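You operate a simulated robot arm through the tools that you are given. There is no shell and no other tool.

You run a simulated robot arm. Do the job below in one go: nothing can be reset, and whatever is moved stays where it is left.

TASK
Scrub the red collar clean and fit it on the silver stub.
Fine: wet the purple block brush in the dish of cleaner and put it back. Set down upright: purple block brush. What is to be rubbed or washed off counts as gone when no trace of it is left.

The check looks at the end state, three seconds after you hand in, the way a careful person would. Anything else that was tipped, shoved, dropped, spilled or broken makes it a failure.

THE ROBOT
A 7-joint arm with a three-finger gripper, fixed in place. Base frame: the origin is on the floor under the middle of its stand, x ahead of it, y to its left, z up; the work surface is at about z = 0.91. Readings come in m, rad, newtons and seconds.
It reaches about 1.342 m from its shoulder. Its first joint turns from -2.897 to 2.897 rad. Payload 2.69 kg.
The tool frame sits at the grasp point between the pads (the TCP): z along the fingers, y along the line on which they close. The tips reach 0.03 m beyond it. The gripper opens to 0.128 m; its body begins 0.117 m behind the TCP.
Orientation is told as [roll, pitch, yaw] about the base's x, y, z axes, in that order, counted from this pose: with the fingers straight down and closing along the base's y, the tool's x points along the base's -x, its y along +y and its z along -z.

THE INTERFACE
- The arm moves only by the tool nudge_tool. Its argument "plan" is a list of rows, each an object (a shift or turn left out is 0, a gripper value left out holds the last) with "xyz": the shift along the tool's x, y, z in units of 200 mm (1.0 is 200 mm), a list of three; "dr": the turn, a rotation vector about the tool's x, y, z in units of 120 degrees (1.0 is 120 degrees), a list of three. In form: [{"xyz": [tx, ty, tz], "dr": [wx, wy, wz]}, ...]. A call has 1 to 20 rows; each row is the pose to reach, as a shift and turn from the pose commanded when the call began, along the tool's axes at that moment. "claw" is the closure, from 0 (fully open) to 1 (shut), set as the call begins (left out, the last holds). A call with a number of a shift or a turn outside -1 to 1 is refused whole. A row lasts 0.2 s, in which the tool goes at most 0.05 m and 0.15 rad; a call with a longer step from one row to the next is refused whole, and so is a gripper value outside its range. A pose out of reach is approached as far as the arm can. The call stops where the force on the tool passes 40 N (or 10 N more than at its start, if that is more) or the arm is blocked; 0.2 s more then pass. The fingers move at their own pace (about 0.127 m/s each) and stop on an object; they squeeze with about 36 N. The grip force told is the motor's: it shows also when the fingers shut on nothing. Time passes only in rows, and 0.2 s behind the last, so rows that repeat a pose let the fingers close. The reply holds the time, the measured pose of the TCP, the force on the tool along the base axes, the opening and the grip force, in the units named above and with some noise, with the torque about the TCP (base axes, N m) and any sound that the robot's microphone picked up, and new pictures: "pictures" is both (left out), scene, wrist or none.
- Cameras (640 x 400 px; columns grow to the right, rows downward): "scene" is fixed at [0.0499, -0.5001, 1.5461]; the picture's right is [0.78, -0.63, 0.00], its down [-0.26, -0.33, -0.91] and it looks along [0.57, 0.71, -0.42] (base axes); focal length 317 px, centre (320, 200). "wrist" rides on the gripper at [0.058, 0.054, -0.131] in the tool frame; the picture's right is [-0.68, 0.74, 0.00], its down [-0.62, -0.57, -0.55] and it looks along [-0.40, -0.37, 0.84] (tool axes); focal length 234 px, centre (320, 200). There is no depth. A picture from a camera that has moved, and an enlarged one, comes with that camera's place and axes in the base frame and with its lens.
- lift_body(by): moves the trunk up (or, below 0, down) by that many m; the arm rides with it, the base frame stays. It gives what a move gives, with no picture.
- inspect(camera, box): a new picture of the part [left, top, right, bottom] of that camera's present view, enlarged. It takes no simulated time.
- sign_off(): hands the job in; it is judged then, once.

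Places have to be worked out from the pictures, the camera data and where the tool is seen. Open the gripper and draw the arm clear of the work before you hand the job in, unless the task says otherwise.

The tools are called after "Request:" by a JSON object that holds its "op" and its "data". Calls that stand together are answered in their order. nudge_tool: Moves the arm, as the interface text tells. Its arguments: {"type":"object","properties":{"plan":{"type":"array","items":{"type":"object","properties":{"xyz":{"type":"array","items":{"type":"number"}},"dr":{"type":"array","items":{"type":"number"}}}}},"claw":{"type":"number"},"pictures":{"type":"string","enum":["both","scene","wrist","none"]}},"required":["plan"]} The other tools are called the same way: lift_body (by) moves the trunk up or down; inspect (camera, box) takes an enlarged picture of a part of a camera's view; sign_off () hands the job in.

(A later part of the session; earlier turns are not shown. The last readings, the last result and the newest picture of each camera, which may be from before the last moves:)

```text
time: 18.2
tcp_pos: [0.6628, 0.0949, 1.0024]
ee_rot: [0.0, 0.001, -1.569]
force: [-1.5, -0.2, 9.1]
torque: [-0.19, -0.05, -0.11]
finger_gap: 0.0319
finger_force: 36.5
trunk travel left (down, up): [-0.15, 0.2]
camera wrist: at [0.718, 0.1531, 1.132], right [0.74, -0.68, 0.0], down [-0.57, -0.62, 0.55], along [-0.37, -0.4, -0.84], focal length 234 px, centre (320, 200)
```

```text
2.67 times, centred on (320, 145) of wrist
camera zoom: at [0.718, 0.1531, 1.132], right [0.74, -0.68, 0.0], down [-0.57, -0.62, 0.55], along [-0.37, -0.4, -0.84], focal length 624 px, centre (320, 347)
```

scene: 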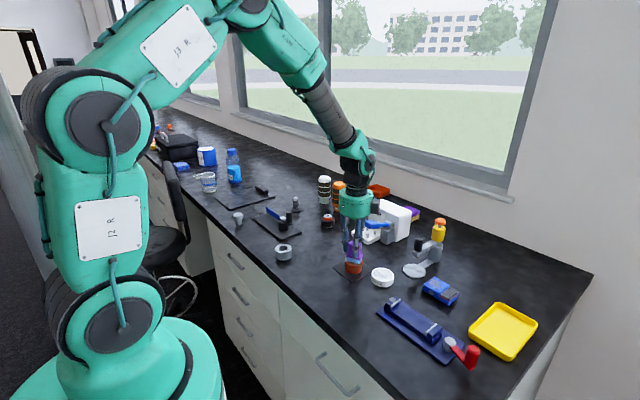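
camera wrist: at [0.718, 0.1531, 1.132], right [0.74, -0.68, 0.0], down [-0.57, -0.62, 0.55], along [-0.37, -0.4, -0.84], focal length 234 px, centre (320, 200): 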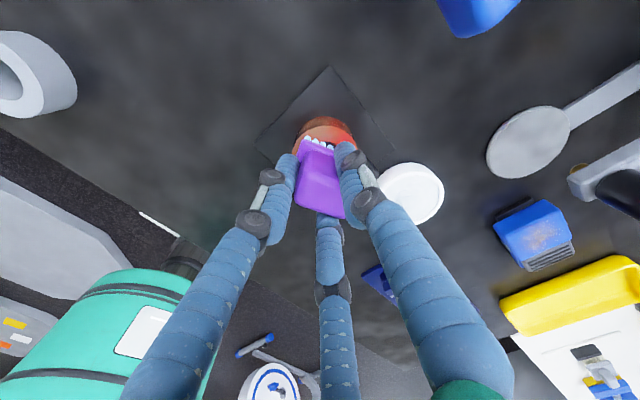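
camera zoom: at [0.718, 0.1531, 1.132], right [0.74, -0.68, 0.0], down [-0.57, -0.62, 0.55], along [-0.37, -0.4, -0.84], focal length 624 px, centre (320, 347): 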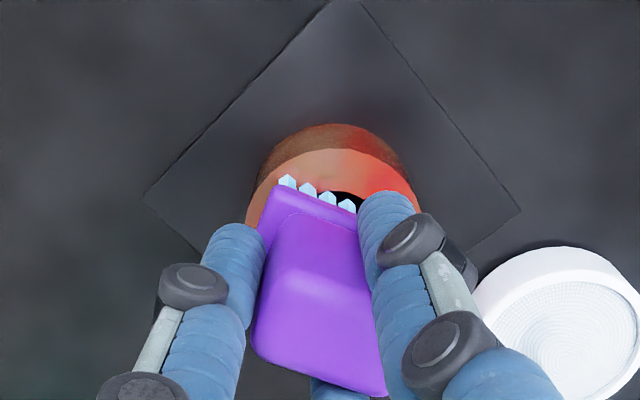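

The collar stays put on its mat and already looks redder. I continue with more strokes over the whole top.

Request:
{"op": "nudge_tool", "data": {"plan": [{"xyz": [0.03, 0.05, 0.001]}, {"xyz": [0.03, 0.1, 0.001]}, {"xyz": [0.03, 0.05, 0.001]}, {"xyz": [0.03, 0, 0.001]}, {"xyz": [0.03, -0.05, 0.001]}, {"xyz": [0.03, -0.1, 0.001]}, {"xyz": [0, -0.1, 0.001]}, {"xyz": [-0.03, -0.1, 0.001]}, {"xyz": [-0.03, -0.05, 0.001]}, {"xyz": [-0.03, 0, 0.001]}, {"xyz": [-0.03, 0.05, 0.001]}, {"xyz": [-0.03, 0.1, 0.001]}, {"xyz": [0, 0.1, 0.001]}, {"xyz": [0, 0.05, 0.001]}, {"xyz": [0, 0, 0.001]}], "pictures": "both"}}

Request:
{"op": "inspect", "data": {"camera": "scene", "box": [310, 220, 410, 300]}}

Request:
{"op": "inspect", "data": {"camera": "wrist", "box": [230, 70, 410, 220]}}

```text
time: 21.4
tcp_pos: [0.6614, 0.0941, 1.0015]
ee_rot: [-0.001, -0.001, -1.572]
force: [2.5, -0.9, 23.5]
torque: [-0.42, -0.34, 0.0]
finger_gap: 0.0315
finger_force: 36.1
trunk travel left (down, up): [-0.15, 0.2]
camera wrist: at [0.7164, 0.1517, 1.1316], right [0.74, -0.68, 0.0], down [-0.57, -0.62, 0.55], along [-0.37, -0.4, -0.84], focal length 234 px, centre (320, 200)
```

scene: 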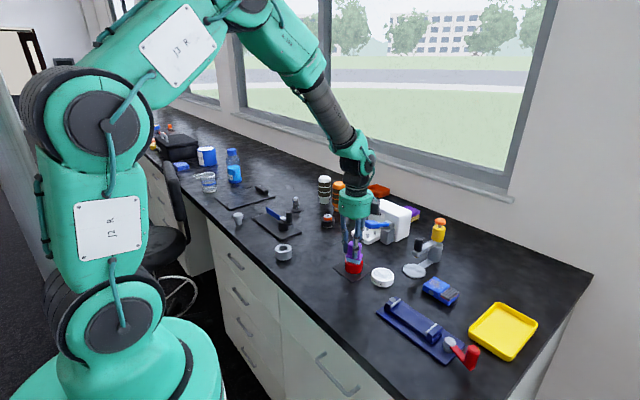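
wrist: 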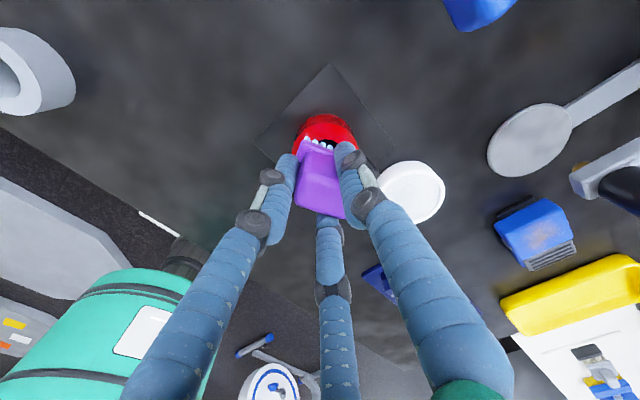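

```text
5.00 times, centred on (360, 260) of scene
camera zoom: at [0.0499, -0.5001, 1.5461], right [0.78, -0.63, 0.0], down [-0.26, -0.33, -0.91], along [0.57, 0.71, -0.42], focal length 1583 px, centre (120, -100)
```

zoom: 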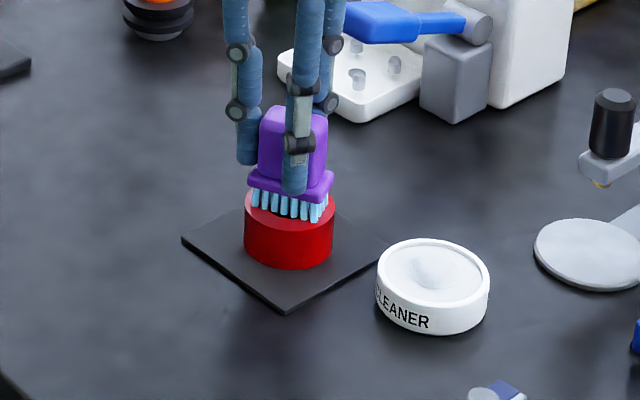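

```text
2.67 times, centred on (320, 145) of wrist
camera zoom: at [0.7164, 0.1517, 1.1316], right [0.74, -0.68, 0.0], down [-0.57, -0.62, 0.55], along [-0.37, -0.4, -0.84], focal length 624 px, centre (320, 347)
```

zoom: 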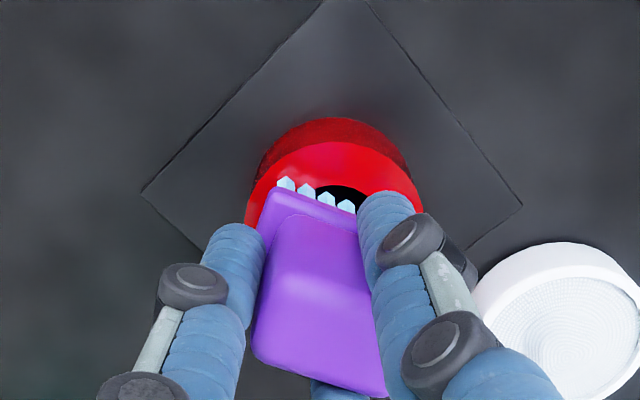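

The collar is now bright red all over, top and side. I do one more lighter pass to make sure that no trace is left.

Request:
{"op": "nudge_tool", "data": {"plan": [{"xyz": [0.02, 0.05, -0.004]}, {"xyz": [0.02, 0.1, -0.004]}, {"xyz": [0, 0.05, -0.004]}, {"xyz": [-0.02, 0, -0.004]}, {"xyz": [-0.02, -0.05, -0.004]}, {"xyz": [0, -0.1, -0.004]}, {"xyz": [0.02, -0.05, -0.004]}, {"xyz": [0.02, 0, -0.004]}, {"xyz": [0.0, 0.05, -0.004]}, {"xyz": [-0.02, 0.1, -0.004]}, {"xyz": [-0.02, 0.05, -0.004]}, {"xyz": [0, 0, -0.004]}], "pictures": "none"}}

```text
time: 24.0
tcp_pos: [0.6617, 0.0941, 1.0015]
ee_rot: [-0.001, 0.001, -1.572]
force: [-3.8, 0.9, 10.6]
torque: [-0.13, 0.07, -0.01]
finger_gap: 0.0317
finger_force: 35.9
trunk travel left (down, up): [-0.15, 0.2]
```

Now I lift off, and look at the whole collar with both cameras.

Request:
{"op": "nudge_tool", "data": {"plan": [{"xyz": [0, 0, -0.05]}, {"xyz": [0, 0, -0.15]}, {"xyz": [0, 0, -0.3]}, {"xyz": [-0.06, -0.15, -0.4]}, {"xyz": [-0.09, -0.35, -0.4]}, {"xyz": [-0.09, -0.35, -0.4]}], "pictures": "both"}}

Request:
{"op": "inspect", "data": {"camera": "scene", "box": [320, 230, 390, 290]}}

Request:
{"op": "inspect", "data": {"camera": "wrist", "box": [260, 60, 440, 220]}}

Request:
{"op": "inspect", "data": {"camera": "scene", "box": [290, 200, 370, 260]}}

```text
time: 25.4
tcp_pos: [0.5977, 0.0764, 1.0792]
ee_rot: [0.001, 0.0, -1.571]
force: [-0.2, -0.5, -0.2]
torque: [0.01, -0.06, 0.04]
finger_gap: 0.0316
finger_force: 36.1
trunk travel left (down, up): [-0.15, 0.2]
camera wrist: at [0.6512, 0.1345, 1.2111], right [0.74, -0.68, 0.0], down [-0.57, -0.62, 0.55], along [-0.37, -0.4, -0.84], focal length 234 px, centre (320, 200)
```

scene: 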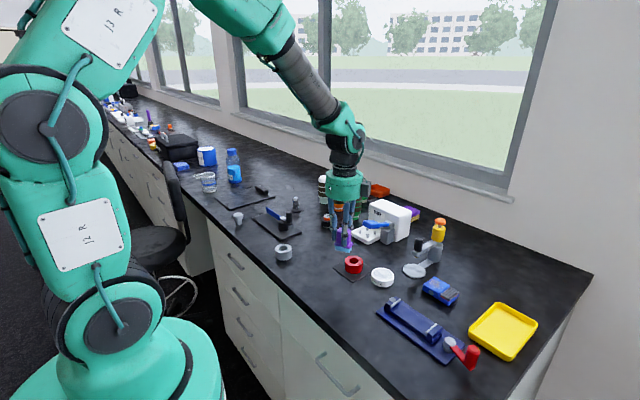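
wrist: 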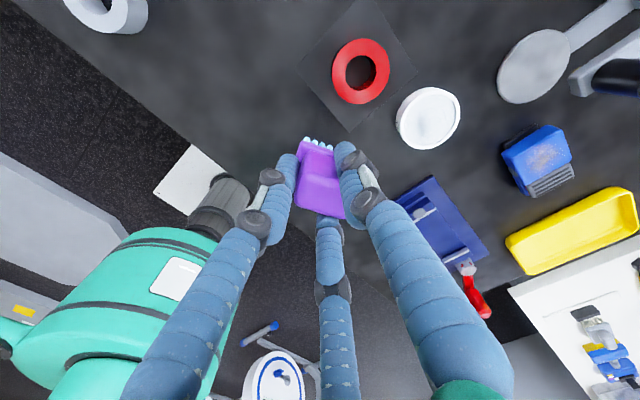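

```text
6.67 times, centred on (355, 260) of scene
camera zoom: at [0.0499, -0.5001, 1.5461], right [0.78, -0.63, 0.0], down [-0.26, -0.33, -0.91], along [0.57, 0.71, -0.42], focal length 2111 px, centre (87, -200)
```

zoom: 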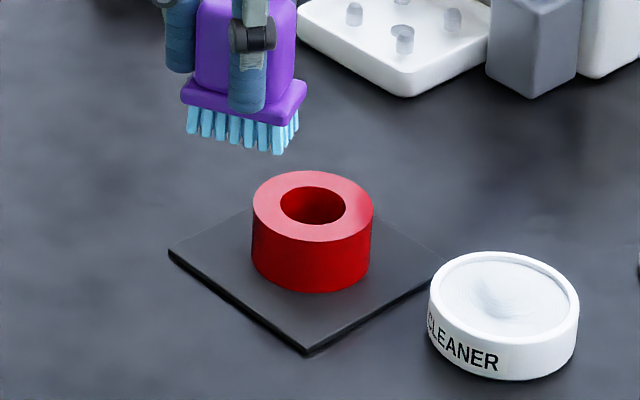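

```text
2.50 times, centred on (350, 140) of wrist
camera zoom: at [0.6512, 0.1345, 1.2111], right [0.74, -0.68, 0.0], down [-0.57, -0.62, 0.55], along [-0.37, -0.4, -0.84], focal length 585 px, centre (245, 350)
```

zoom: 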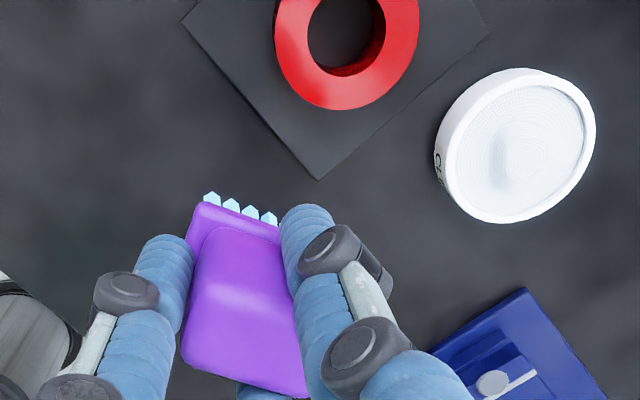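

```text
6.67 times, centred on (330, 230) of scene
camera zoom: at [0.0499, -0.5001, 1.5461], right [0.78, -0.63, 0.0], down [-0.26, -0.33, -0.91], along [0.57, 0.71, -0.42], focal length 2111 px, centre (253, 0)
```

zoom: 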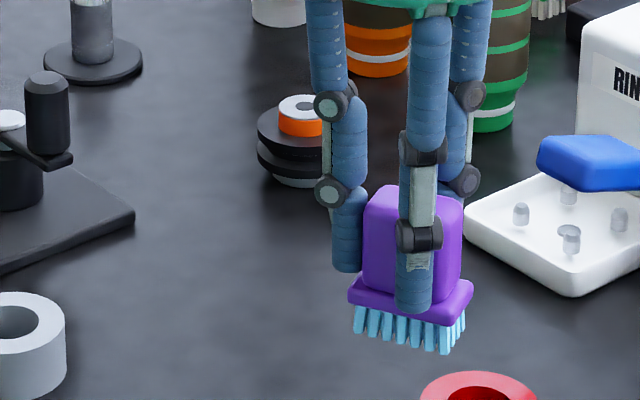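

The collar is completely clean on every visible face. Now I return the brush: move over its original spot (≈(0.522, 0.071)), turn −20° to restore its original heading, and descend to about 2 cm above the table.

Request:
{"op": "nudge_tool", "data": {"plan": [{"xyz": [0, -0.1, 0], "dr": [0, 0, 0.0556]}, {"xyz": [0, -0.2, 0], "dr": [0, 0, 0.1111]}, {"xyz": [0, -0.3, 0], "dr": [0, 0, 0.1667]}, {"xyz": [0, -0.381, 0], "dr": [0, 0, 0.1667]}, {"xyz": [0, -0.381, 0.15], "dr": [0, 0, 0.1667]}, {"xyz": [0, -0.381, 0.3], "dr": [0, 0, 0.1667]}, {"xyz": [0, -0.381, 0.45], "dr": [0, 0, 0.1667]}, {"xyz": [0, -0.381, 0.45], "dr": [0, 0, 0.1667]}], "pictures": "both"}}

Request:
{"op": "inspect", "data": {"camera": "scene", "box": [285, 240, 365, 300]}}

Request:
{"op": "inspect", "data": {"camera": "wrist", "box": [240, 100, 400, 240]}}

```text
time: 27.2
tcp_pos: [0.5161, 0.0731, 0.9921]
ee_rot: [0.001, 0.0, -1.92]
force: [0.2, 1.2, -1.1]
torque: [0.0, 0.02, 0.02]
finger_gap: 0.0316
finger_force: 36.3
trunk travel left (down, up): [-0.15, 0.2]
camera wrist: at [0.5885, 0.1101, 1.1222], right [0.46, -0.89, 0.0], down [-0.74, -0.39, 0.55], along [-0.49, -0.25, -0.84], focal length 234 px, centre (320, 200)
```

scene: 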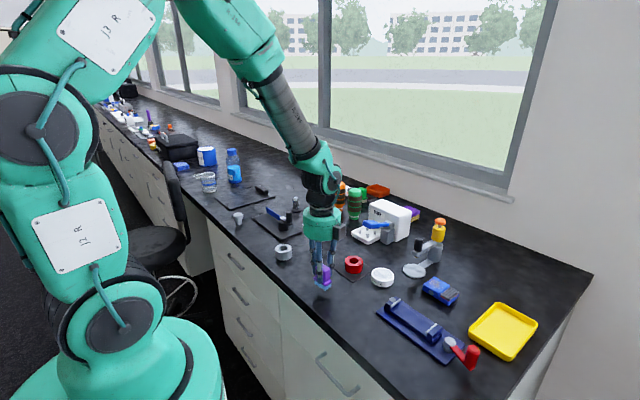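
wrist: 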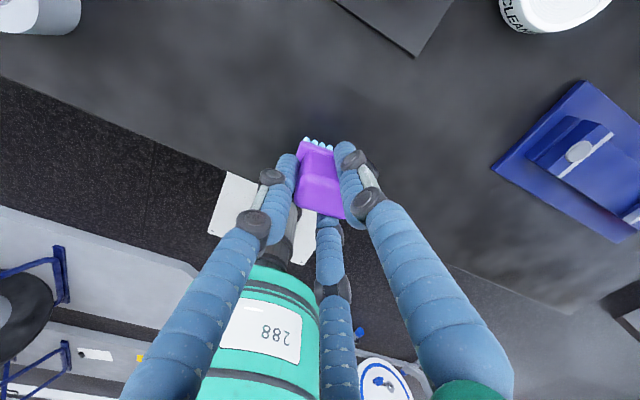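

```text
6.67 times, centred on (325, 270) of scene
camera zoom: at [0.0499, -0.5001, 1.5461], right [0.78, -0.63, 0.0], down [-0.26, -0.33, -0.91], along [0.57, 0.71, -0.42], focal length 2111 px, centre (287, -267)
```

zoom: 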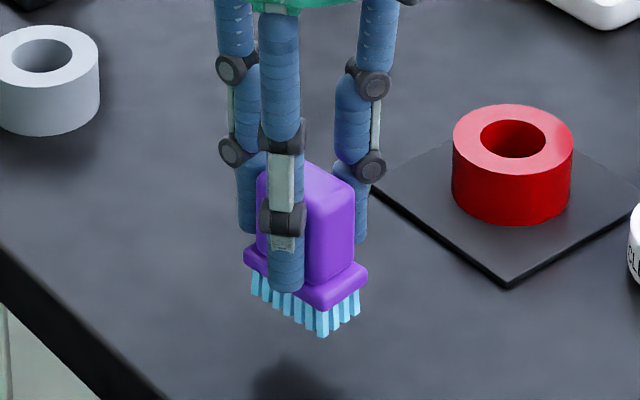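

```text
2.86 times, centred on (320, 170) of wrist
camera zoom: at [0.5885, 0.1101, 1.1222], right [0.46, -0.89, 0.0], down [-0.74, -0.39, 0.55], along [-0.49, -0.25, -0.84], focal length 669 px, centre (320, 286)
```

zoom: 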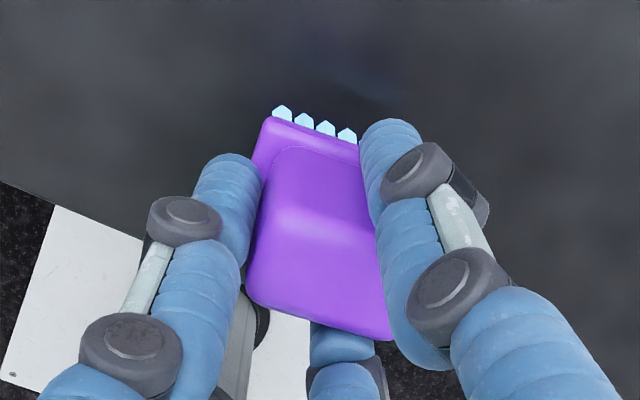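

The brush still needs about 9° more turn to match its original heading. I apply that, shift a couple of mm, and lower gently to touch the table.

Request:
{"op": "nudge_tool", "data": {"plan": [{"xyz": [0.005, 0.014, 0.0], "dr": [0, 0, 0.0375]}, {"xyz": [0.005, 0.014, 0.04], "dr": [0, 0, 0.075]}, {"xyz": [0.005, 0.014, 0.075], "dr": [0, 0, 0.075]}, {"xyz": [0.005, 0.014, 0.09], "dr": [0, 0, 0.075]}, {"xyz": [0.005, 0.014, 0.1], "dr": [0, 0, 0.075]}], "pictures": "both"}}

Request:
{"op": "inspect", "data": {"camera": "scene", "box": [285, 240, 365, 300]}}

```text
time: 28.4
tcp_pos: [0.52, 0.0758, 0.9703]
ee_rot: [0.0, -0.001, -2.077]
force: [-0.2, -0.6, -1.1]
torque: [0.0, -0.01, 0.01]
finger_gap: 0.0316
finger_force: 36.3
trunk travel left (down, up): [-0.15, 0.2]
camera wrist: at [0.5958, 0.1, 1.1009], right [0.32, -0.95, 0.0], down [-0.79, -0.26, 0.55], along [-0.52, -0.17, -0.84], focal length 234 px, centre (320, 200)
```

scene: 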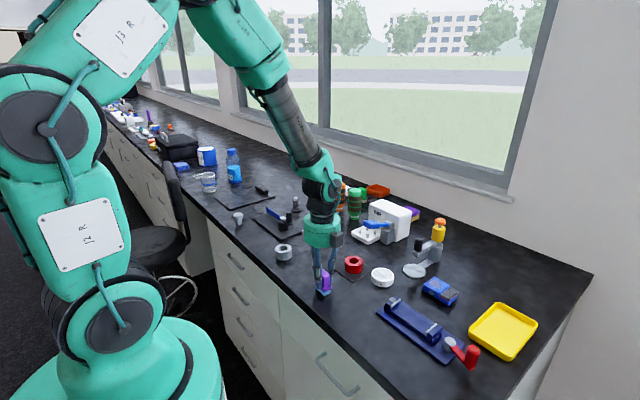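
wrist: 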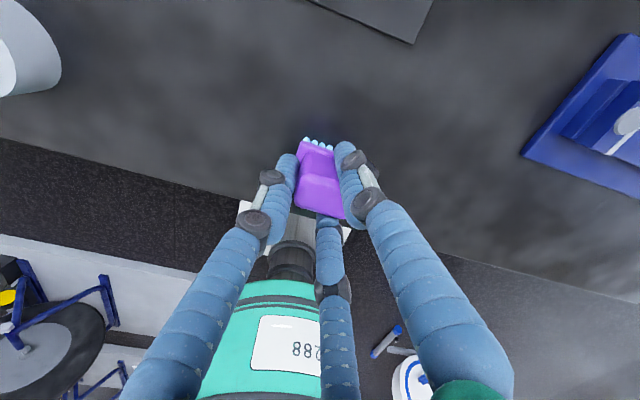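

```text
6.67 times, centred on (325, 270) of scene
camera zoom: at [0.0499, -0.5001, 1.5461], right [0.78, -0.63, 0.0], down [-0.26, -0.33, -0.91], along [0.57, 0.71, -0.42], focal length 2111 px, centre (287, -267)
```

zoom: 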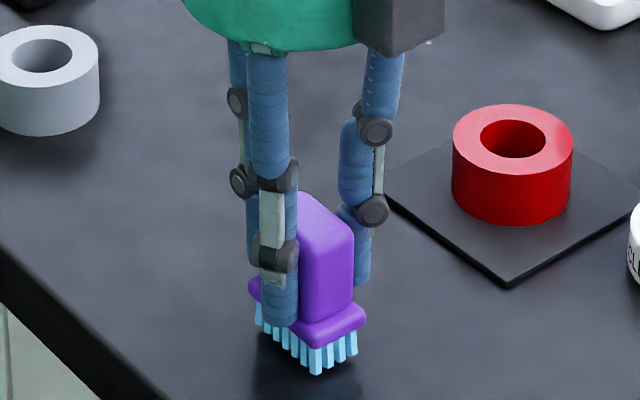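

No contact yet; I lower in 1 mm steps until the table is felt.

Request:
{"op": "nudge_tool", "data": {"plan": [{"xyz": [0, 0, 0.005]}, {"xyz": [0, 0, 0.01]}], "pictures": "none"}}

```text
time: 29.0
tcp_pos: [0.5192, 0.076, 0.9688]
ee_rot: [0.0, -0.001, -2.077]
force: [1.0, 0.7, -1.0]
torque: [-0.02, 0.05, 0.01]
finger_gap: 0.0317
finger_force: 36.3
trunk travel left (down, up): [-0.15, 0.2]
```

Request:
{"op": "nudge_tool", "data": {"plan": [{"xyz": [0, 0, 0.005]}, {"xyz": [0, 0, 0.01]}], "pictures": "none"}}

```text
time: 29.6
tcp_pos: [0.5198, 0.078, 0.9677]
ee_rot: [0.0, 0.0, -2.077]
force: [-0.2, -0.5, 0.8]
torque: [-0.1, 0.03, 0.0]
finger_gap: 0.0317
finger_force: 36.3
trunk travel left (down, up): [-0.15, 0.2]
```

Force along z is rising slightly, so contact is close; one more millimetre or two.

Request:
{"op": "nudge_tool", "data": {"plan": [{"xyz": [0, 0, 0.004]}, {"xyz": [0, 0, 0.008]}], "pictures": "scene"}}

Request:
{"op": "inspect", "data": {"camera": "scene", "box": [285, 240, 365, 300]}}

```text
time: 30.2
tcp_pos: [0.5206, 0.0759, 0.9667]
ee_rot: [0.0, 0.003, -2.076]
force: [-5.2, 4.1, 25.9]
torque: [-0.03, 0.25, -0.06]
finger_gap: 0.0313
finger_force: 36.0
trunk travel left (down, up): [-0.15, 0.2]
```

scene: 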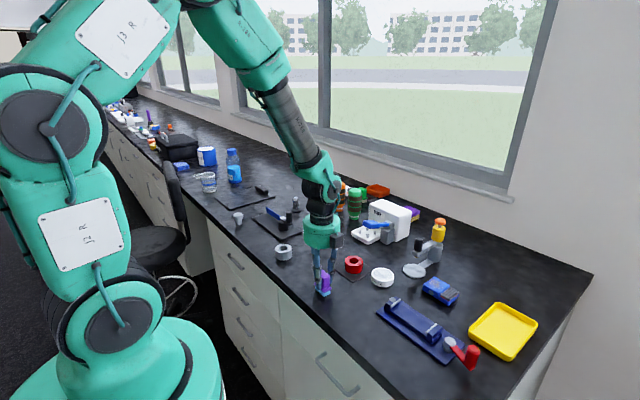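

```text
6.67 times, centred on (325, 270) of scene
camera zoom: at [0.0499, -0.5001, 1.5461], right [0.78, -0.63, 0.0], down [-0.26, -0.33, -0.91], along [0.57, 0.71, -0.42], focal length 2111 px, centre (287, -267)
```

zoom: 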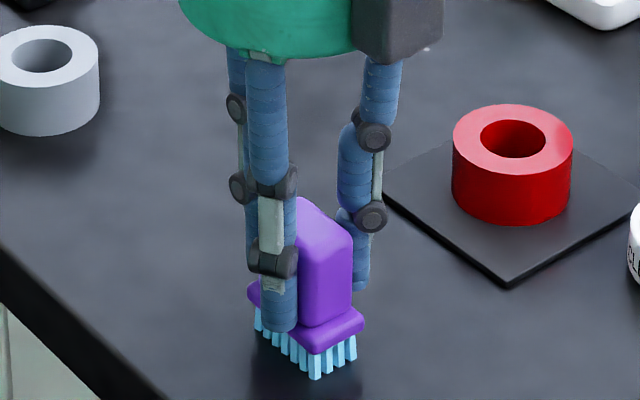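

The brush rests on the table within about a pixel of its original footprint. I relieve the press slightly, then open the fingers.

Request:
{"op": "nudge_tool", "data": {"plan": [{"xyz": [0, 0, -0.004]}, {"xyz": [0, 0, -0.005]}], "pictures": "none"}}

```text
time: 30.8
tcp_pos: [0.5201, 0.0756, 0.9664]
ee_rot: [0.002, 0.0, -2.075]
force: [3.9, -0.8, 11.6]
torque: [-0.22, -0.25, 0.06]
finger_gap: 0.0316
finger_force: 36.1
trunk travel left (down, up): [-0.15, 0.2]
```

Request:
{"op": "nudge_tool", "data": {"plan": [{"xyz": [0, 0, -0.003]}, {"xyz": [0, 0, -0.003]}], "pictures": "none"}}

```text
time: 31.4
tcp_pos: [0.5181, 0.076, 0.9671]
ee_rot: [-0.002, -0.002, -2.077]
force: [0.0, 0.9, 2.0]
torque: [-0.03, -0.06, 0.0]
finger_gap: 0.0318
finger_force: 36.3
trunk travel left (down, up): [-0.15, 0.2]
```

Only about 2 N remain on the table, so I open the fingers to release the brush.

Request:
{"op": "nudge_tool", "data": {"plan": [{"xyz": [0, 0, 0]}, {"xyz": [0, 0, 0]}, {"xyz": [0, 0, 0]}, {"xyz": [0, 0, 0]}], "claw": 0, "pictures": "both"}}

Request:
{"op": "inspect", "data": {"camera": "scene", "box": [285, 240, 365, 300]}}

Request:
{"op": "inspect", "data": {"camera": "wrist", "box": [240, 100, 400, 240]}}

```text
time: 32.4
tcp_pos: [0.5191, 0.0769, 0.9663]
ee_rot: [0.0, 0.001, -2.077]
force: [0.7, 0.9, -0.5]
torque: [-0.01, 0.0, 0.0]
finger_gap: 0.1279
finger_force: 0.0
trunk travel left (down, up): [-0.15, 0.2]
camera wrist: at [0.5953, 0.1011, 1.0978], right [0.32, -0.95, 0.0], down [-0.79, -0.26, 0.55], along [-0.52, -0.17, -0.84], focal length 234 px, centre (320, 200)
```

scene: 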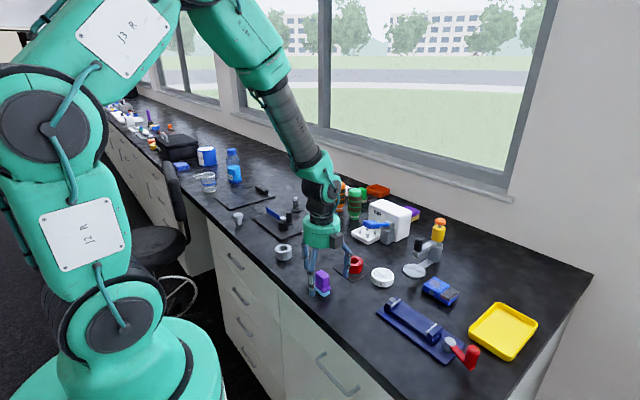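
wrist: 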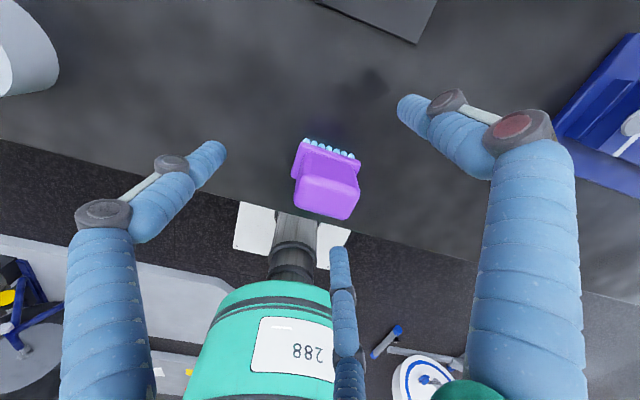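

```text
6.67 times, centred on (325, 270) of scene
camera zoom: at [0.0499, -0.5001, 1.5461], right [0.78, -0.63, 0.0], down [-0.26, -0.33, -0.91], along [0.57, 0.71, -0.42], focal length 2111 px, centre (287, -267)
```

zoom: 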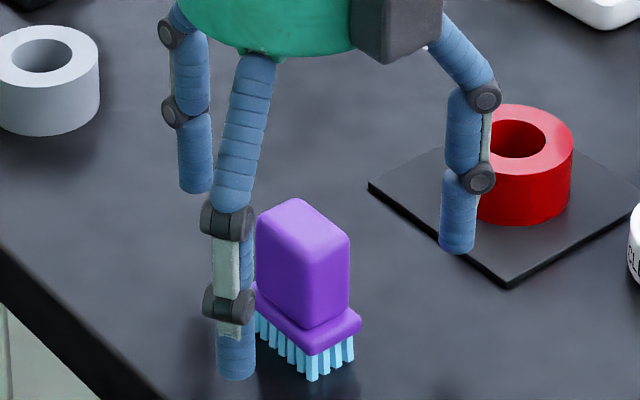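

```text
2.86 times, centred on (320, 170) of wrist
camera zoom: at [0.5953, 0.1011, 1.0978], right [0.32, -0.95, 0.0], down [-0.79, -0.26, 0.55], along [-0.52, -0.17, -0.84], focal length 669 px, centre (320, 286)
```

zoom: 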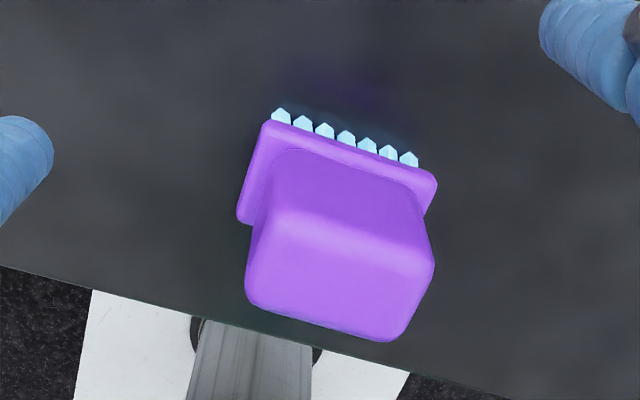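

The brush stands upright at its original spot, released. I rise straight up, then move over the collar while turning the tool so no finger points toward the dish.

Request:
{"op": "nudge_tool", "data": {"plan": [{"xyz": [0, 0, -0.1]}, {"xyz": [0, 0, -0.25]}, {"xyz": [0, 0, -0.42]}, {"xyz": [0, 0, -0.6]}, {"xyz": [0.1, 0.15, -0.6], "dr": [0, 0, -0.047]}, {"xyz": [0.2, 0.3, -0.6], "dr": [0, 0, -0.094]}, {"xyz": [0.31, 0.45, -0.6], "dr": [0, 0, -0.142]}, {"xyz": [0.416, 0.601, -0.6], "dr": [0, 0, -0.142]}, {"xyz": [0.416, 0.601, -0.6], "dr": [0, 0, -0.142]}], "claw": 0, "pictures": "both"}}

Request:
{"op": "inspect", "data": {"camera": "scene", "box": [285, 240, 365, 300]}}

Request:
{"op": "inspect", "data": {"camera": "wrist", "box": [230, 70, 410, 230]}}

```text
time: 34.4
tcp_pos: [0.6664, 0.0955, 1.0883]
ee_rot: [-0.001, -0.001, -1.777]
force: [0.2, 0.7, -0.1]
torque: [-0.02, 0.02, 0.0]
finger_gap: 0.128
finger_force: 0.0
trunk travel left (down, up): [-0.15, 0.2]
camera wrist: at [0.7317, 0.1402, 1.2196], right [0.58, -0.81, 0.0], down [-0.68, -0.49, 0.55], along [-0.45, -0.32, -0.84], focal length 234 px, centre (320, 200)
```

scene: 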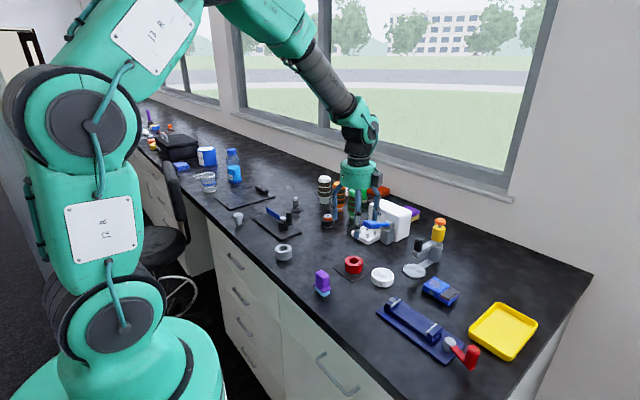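
wrist: 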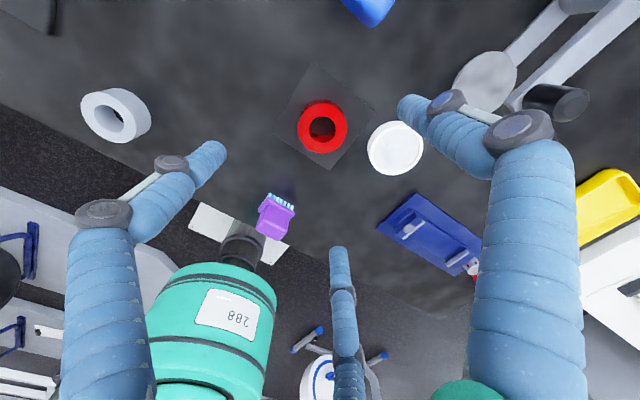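

```text
6.67 times, centred on (325, 270) of scene
camera zoom: at [0.0499, -0.5001, 1.5461], right [0.78, -0.63, 0.0], down [-0.26, -0.33, -0.91], along [0.57, 0.71, -0.42], focal length 2111 px, centre (287, -267)
```

zoom: 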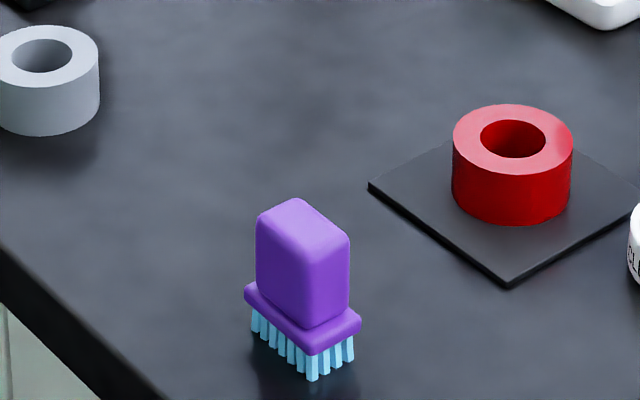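

```text
2.50 times, centred on (320, 150) of wrist
camera zoom: at [0.7317, 0.1402, 1.2196], right [0.58, -0.81, 0.0], down [-0.68, -0.49, 0.55], along [-0.45, -0.32, -0.84], focal length 585 px, centre (320, 325)
```

zoom: 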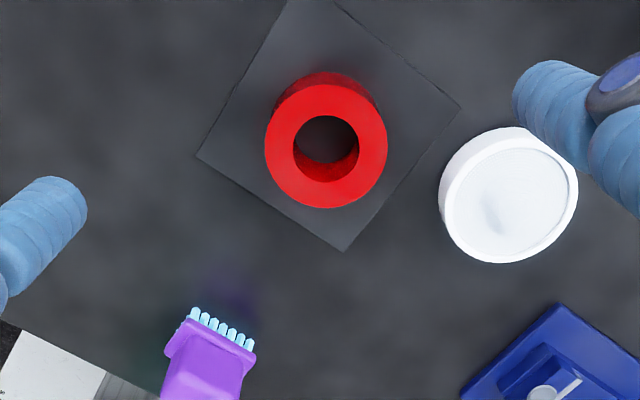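

The collar centre is at about (0.666, 0.090). I pre-close to ≈96 mm and descend around it so the tips stop ≈5 mm above its bottom edge.

Request:
{"op": "nudge_tool", "data": {"plan": [{"xyz": [-0.023, 0, 0]}, {"xyz": [-0.023, 0, 0.15]}, {"xyz": [-0.023, 0, 0.3]}, {"xyz": [-0.023, 0, 0.45]}, {"xyz": [-0.023, 0, 0.58]}, {"xyz": [-0.023, 0, 0.65]}, {"xyz": [-0.023, 0, 0.695]}, {"xyz": [-0.023, 0, 0.695]}], "claw": 0.25, "pictures": "both"}}

Request:
{"op": "inspect", "data": {"camera": "scene", "box": [315, 230, 395, 290]}}

Request:
{"op": "inspect", "data": {"camera": "wrist", "box": [230, 100, 410, 260]}}

```text
time: 36.2
tcp_pos: [0.6627, 0.0871, 0.9464]
ee_rot: [0.0, 0.0, -1.78]
force: [0.1, 0.8, -0.3]
torque: [0.02, 0.0, 0.02]
finger_gap: 0.0957
finger_force: 0.1
trunk travel left (down, up): [-0.15, 0.2]
camera wrist: at [0.7285, 0.1331, 1.0783], right [0.58, -0.81, 0.0], down [-0.68, -0.49, 0.55], along [-0.45, -0.32, -0.84], focal length 234 px, centre (320, 200)
```

scene: 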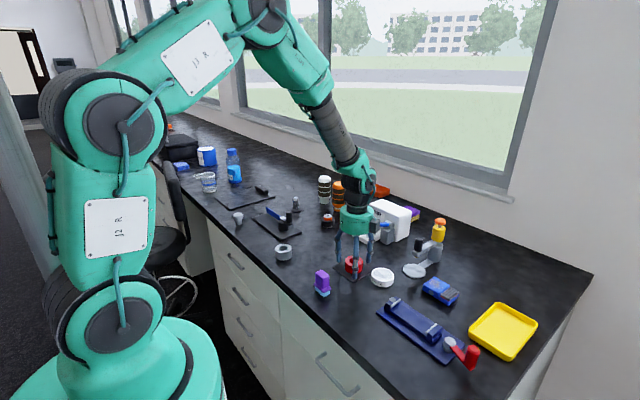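
wrist: 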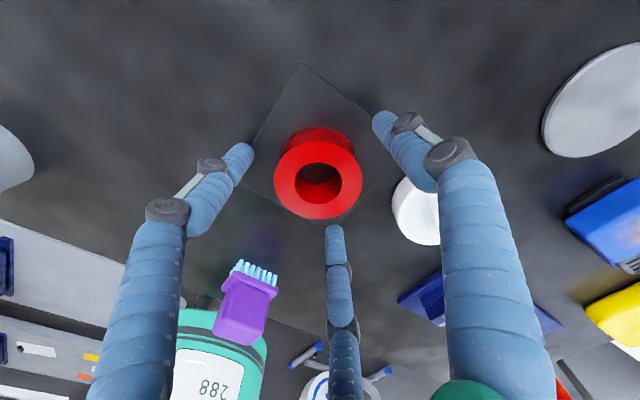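

```text
6.67 times, centred on (355, 260) of scene
camera zoom: at [0.0499, -0.5001, 1.5461], right [0.78, -0.63, 0.0], down [-0.26, -0.33, -0.91], along [0.57, 0.71, -0.42], focal length 2111 px, centre (87, -200)
```

zoom: 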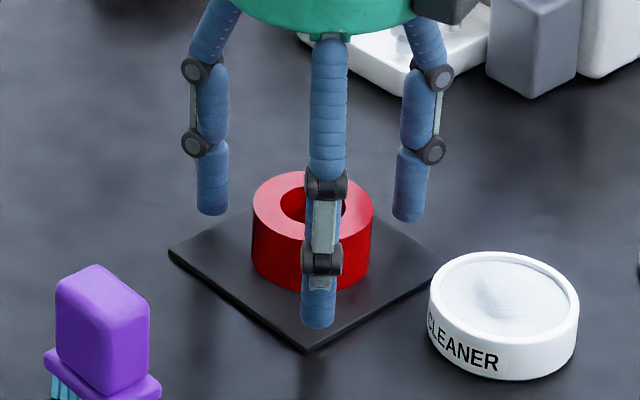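

```text
2.50 times, centred on (320, 180) of wrist
camera zoom: at [0.7285, 0.1331, 1.0783], right [0.58, -0.81, 0.0], down [-0.68, -0.49, 0.55], along [-0.45, -0.32, -0.84], focal length 585 px, centre (320, 250)
```

zoom: 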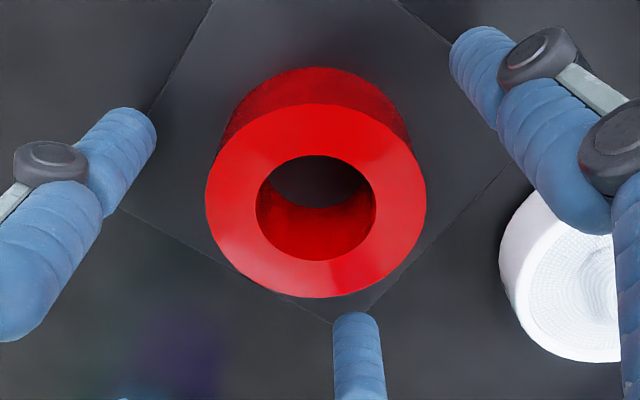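

The collar sits well centred between the fingers (offset ≈2 mm). I make that small correction, then close on it.

Request:
{"op": "nudge_tool", "data": {"plan": [{"xyz": [0.01, 0.004, -0.008]}, {"xyz": [0.01, 0.004, -0.008]}], "claw": 0.25, "pictures": "none"}}

Request:
{"op": "nudge_tool", "data": {"plan": [{"xyz": [0, 0, 0]}, {"xyz": [0, 0, 0]}, {"xyz": [0, 0, 0]}, {"xyz": [0, 0, 0]}], "claw": 1, "pictures": "both"}}

Request:
{"op": "inspect", "data": {"camera": "wrist", "box": [230, 100, 410, 260]}}

Request:
{"op": "inspect", "data": {"camera": "scene", "box": [315, 230, 395, 290]}}

```text
time: 36.8
tcp_pos: [0.6647, 0.0894, 0.9482]
ee_rot: [-0.001, -0.001, -1.78]
force: [-0.4, 1.0, 0.5]
torque: [0.03, 0.02, -0.01]
finger_gap: 0.096
finger_force: 0.0
trunk travel left (down, up): [-0.15, 0.2]
```

```text
time: 37.8
tcp_pos: [0.6641, 0.0891, 0.9485]
ee_rot: [0.001, -0.002, -1.78]
force: [-1.6, 2.5, 2.8]
torque: [0.0, 0.03, 0.03]
finger_gap: 0.0583
finger_force: 36.0
trunk travel left (down, up): [-0.15, 0.2]
camera wrist: at [0.7299, 0.1344, 1.0797], right [0.58, -0.81, 0.0], down [-0.68, -0.49, 0.55], along [-0.45, -0.32, -0.84], focal length 234 px, centre (320, 200)
```

scene: 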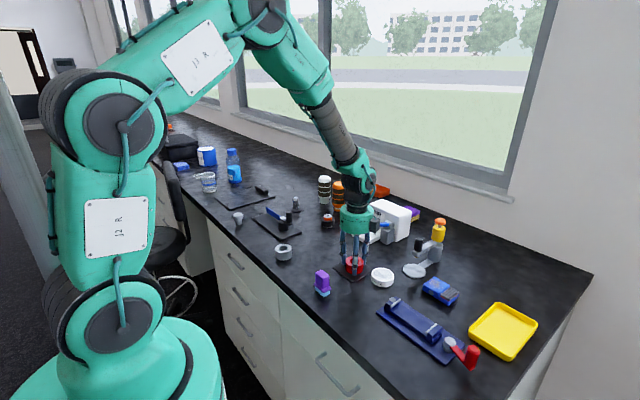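
wrist: 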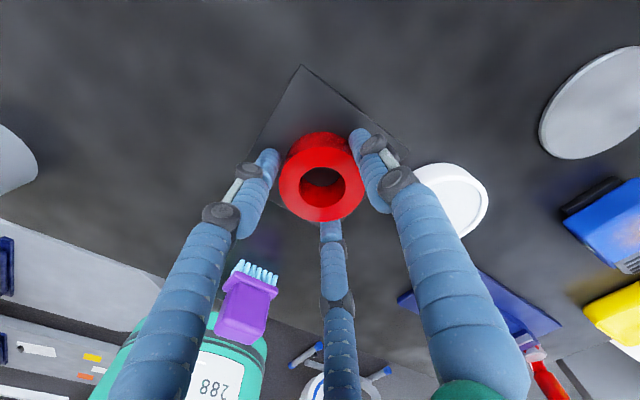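

```text
2.50 times, centred on (320, 180) of wrist
camera zoom: at [0.7299, 0.1344, 1.0797], right [0.58, -0.81, 0.0], down [-0.68, -0.49, 0.55], along [-0.45, -0.32, -0.84], focal length 585 px, centre (320, 250)
```

zoom: 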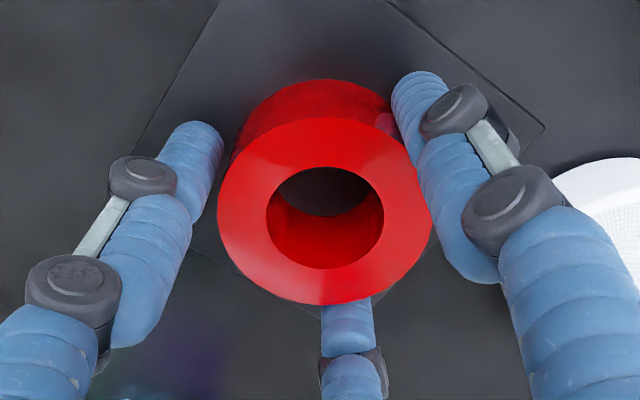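

```text
6.67 times, centred on (355, 260) of scene
camera zoom: at [0.0499, -0.5001, 1.5461], right [0.78, -0.63, 0.0], down [-0.26, -0.33, -0.91], along [0.57, 0.71, -0.42], focal length 2111 px, centre (87, -200)
```

zoom: 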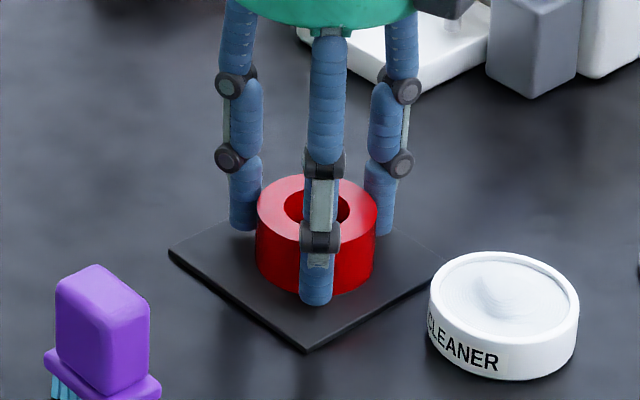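

The collar is gripped concentrically (gap 58 mm, 36 N). I lift it straight up well above all the bench objects.

Request:
{"op": "nudge_tool", "data": {"plan": [{"xyz": [0, 0, -0.08]}, {"xyz": [0, 0, -0.22]}, {"xyz": [0, 0, -0.42]}, {"xyz": [0, 0, -0.62]}, {"xyz": [0, 0, -0.82]}, {"xyz": [0, 0, -0.9]}, {"xyz": [0, 0, -0.9]}], "claw": 1, "pictures": "both"}}

Request:
{"op": "inspect", "data": {"camera": "wrist", "box": [230, 100, 410, 260]}}

Request:
{"op": "inspect", "data": {"camera": "scene", "box": [240, 160, 380, 265]}}

```text
time: 39.4
tcp_pos: [0.6639, 0.0897, 1.1291]
ee_rot: [0.0, -0.001, -1.779]
force: [0.1, 1.1, -1.1]
torque: [-0.04, 0.01, -0.01]
finger_gap: 0.0586
finger_force: 36.3
trunk travel left (down, up): [-0.15, 0.2]
camera wrist: at [0.7285, 0.1346, 1.2589], right [0.58, -0.81, 0.0], down [-0.68, -0.49, 0.55], along [-0.45, -0.32, -0.84], focal length 234 px, centre (320, 200)
```

scene: 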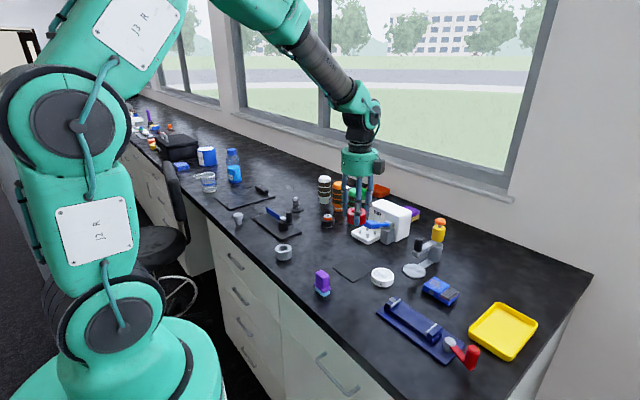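
wrist: 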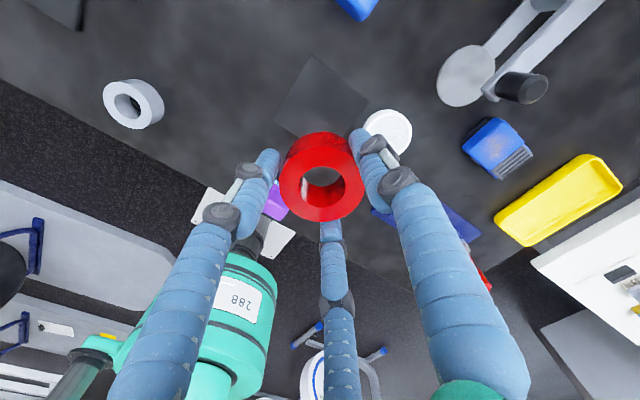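

```text
2.50 times, centred on (320, 180) of wrist
camera zoom: at [0.7285, 0.1346, 1.2589], right [0.58, -0.81, 0.0], down [-0.68, -0.49, 0.55], along [-0.45, -0.32, -0.84], focal length 585 px, centre (320, 250)
```

zoom: 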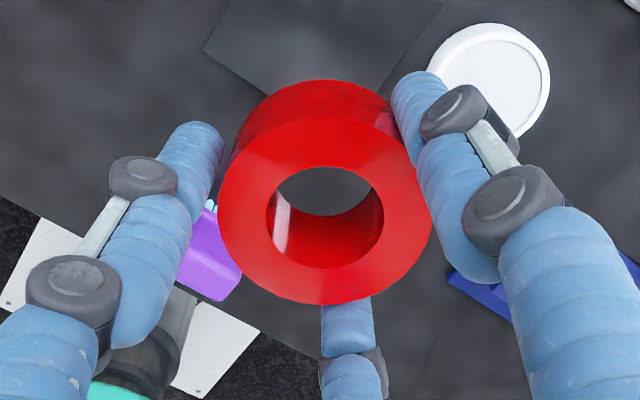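

```text
3.81 times, centred on (310, 212) of scene
camera zoom: at [0.0499, -0.5001, 1.5461], right [0.78, -0.63, 0.0], down [-0.26, -0.33, -0.91], along [0.57, 0.71, -0.42], focal length 1206 px, centre (358, 152)
```

zoom: 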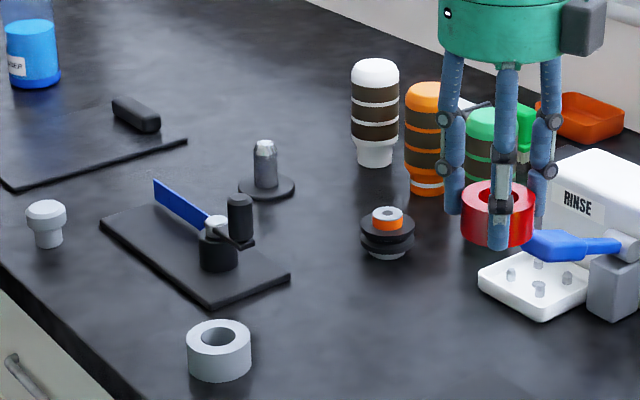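

The collar is held level. I zoom in on the stub to confirm its shape and location.

Request:
{"op": "inspect", "data": {"camera": "scene", "box": [275, 180, 325, 220]}}

Request:
{"op": "inspect", "data": {"camera": "scene", "box": [225, 180, 305, 240]}}

```text
10.00 times, centred on (300, 200) of scene
camera zoom: at [0.0499, -0.5001, 1.5461], right [0.78, -0.63, 0.0], down [-0.26, -0.33, -0.91], along [0.57, 0.71, -0.42], focal length 3166 px, centre (520, 200)
```

zoom: 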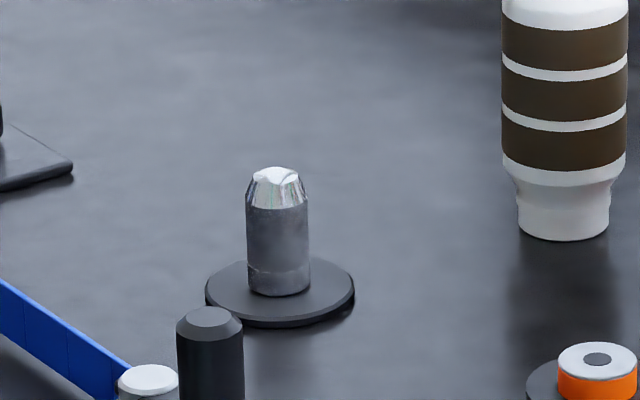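

```text
6.67 times, centred on (265, 210) of scene
camera zoom: at [0.0499, -0.5001, 1.5461], right [0.78, -0.63, 0.0], down [-0.26, -0.33, -0.91], along [0.57, 0.71, -0.42], focal length 2111 px, centre (687, 133)
```

zoom: 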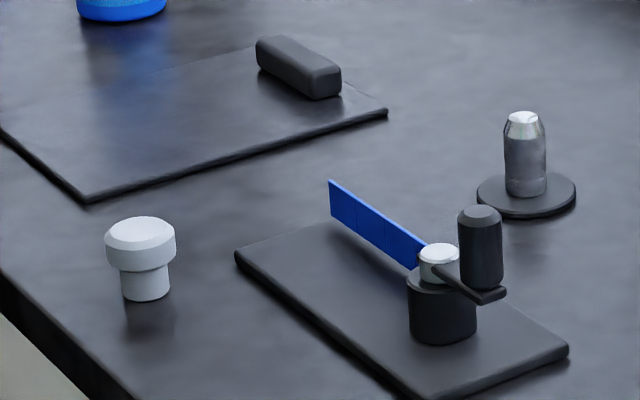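

The stub is the silver pin (≈27 mm thick, top z≈0.97) on a round base near (0.765, 0.563). I carry the collar toward it at a safe height in two legs.

Request:
{"op": "nudge_tool", "data": {"plan": [{"xyz": [0.16, -0.01, 0]}, {"xyz": [0.32, -0.02, 0]}, {"xyz": [0.48, -0.03, 0]}, {"xyz": [0.64, -0.04, 0]}, {"xyz": [0.8, -0.05, 0]}, {"xyz": [0.96, -0.0635, 0]}], "claw": 1, "pictures": "none"}}

Request:
{"op": "nudge_tool", "data": {"plan": [{"xyz": [0.16, -0.01, 0]}, {"xyz": [0.32, -0.02, 0]}, {"xyz": [0.48, -0.03, 0]}, {"xyz": [0.64, -0.04, 0]}, {"xyz": [0.8, -0.05, 0]}, {"xyz": [0.96, -0.0635, 0]}, {"xyz": [0.96, -0.0635, 0]}], "claw": 1, "pictures": "both"}}

Request:
{"op": "inspect", "data": {"camera": "wrist", "box": [180, 0, 400, 200]}}

```text
time: 40.8
tcp_pos: [0.6914, 0.2754, 1.1301]
ee_rot: [0.001, -0.001, -1.779]
force: [0.5, 0.1, -1.0]
torque: [0.02, -0.01, 0.01]
finger_gap: 0.0585
finger_force: 36.2
trunk travel left (down, up): [-0.15, 0.2]
```

```text
time: 42.4
tcp_pos: [0.7179, 0.4686, 1.1298]
ee_rot: [0.001, 0.001, -1.781]
force: [0.4, -0.6, -1.8]
torque: [-0.07, -0.01, 0.01]
finger_gap: 0.0586
finger_force: 35.7
trunk travel left (down, up): [-0.15, 0.2]
camera wrist: at [0.7842, 0.5139, 1.2605], right [0.58, -0.81, 0.0], down [-0.68, -0.48, 0.55], along [-0.45, -0.32, -0.84], focal length 234 px, centre (320, 200)
```

scene: 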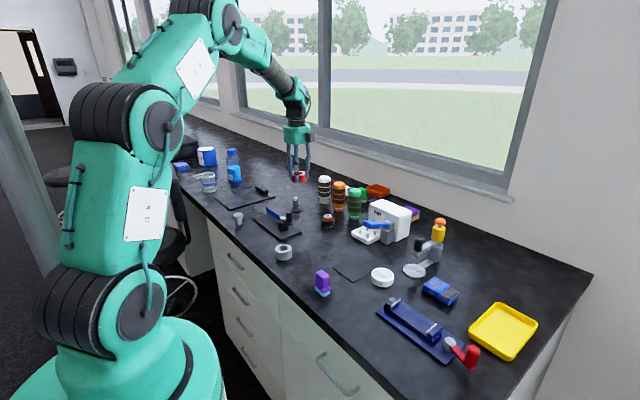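
wrist: 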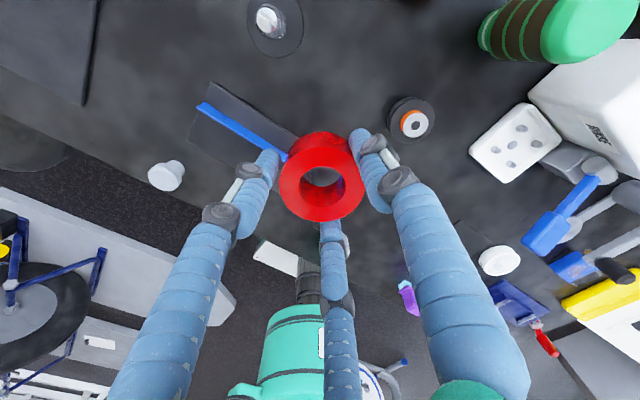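

```text
2.00 times, centred on (290, 100) of wrist
camera zoom: at [0.7842, 0.5139, 1.2605], right [0.58, -0.81, 0.0], down [-0.68, -0.48, 0.55], along [-0.45, -0.32, -0.84], focal length 468 px, centre (380, 400)
```

zoom: 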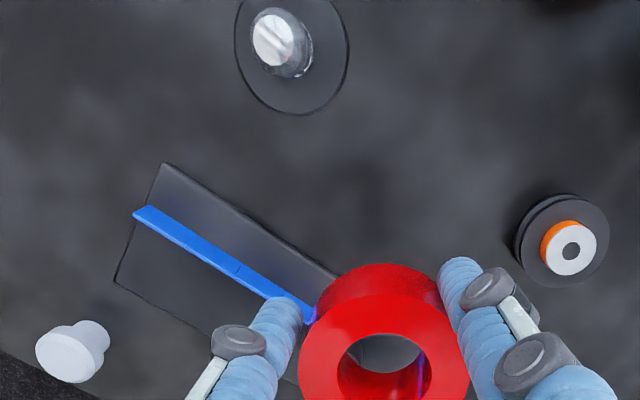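

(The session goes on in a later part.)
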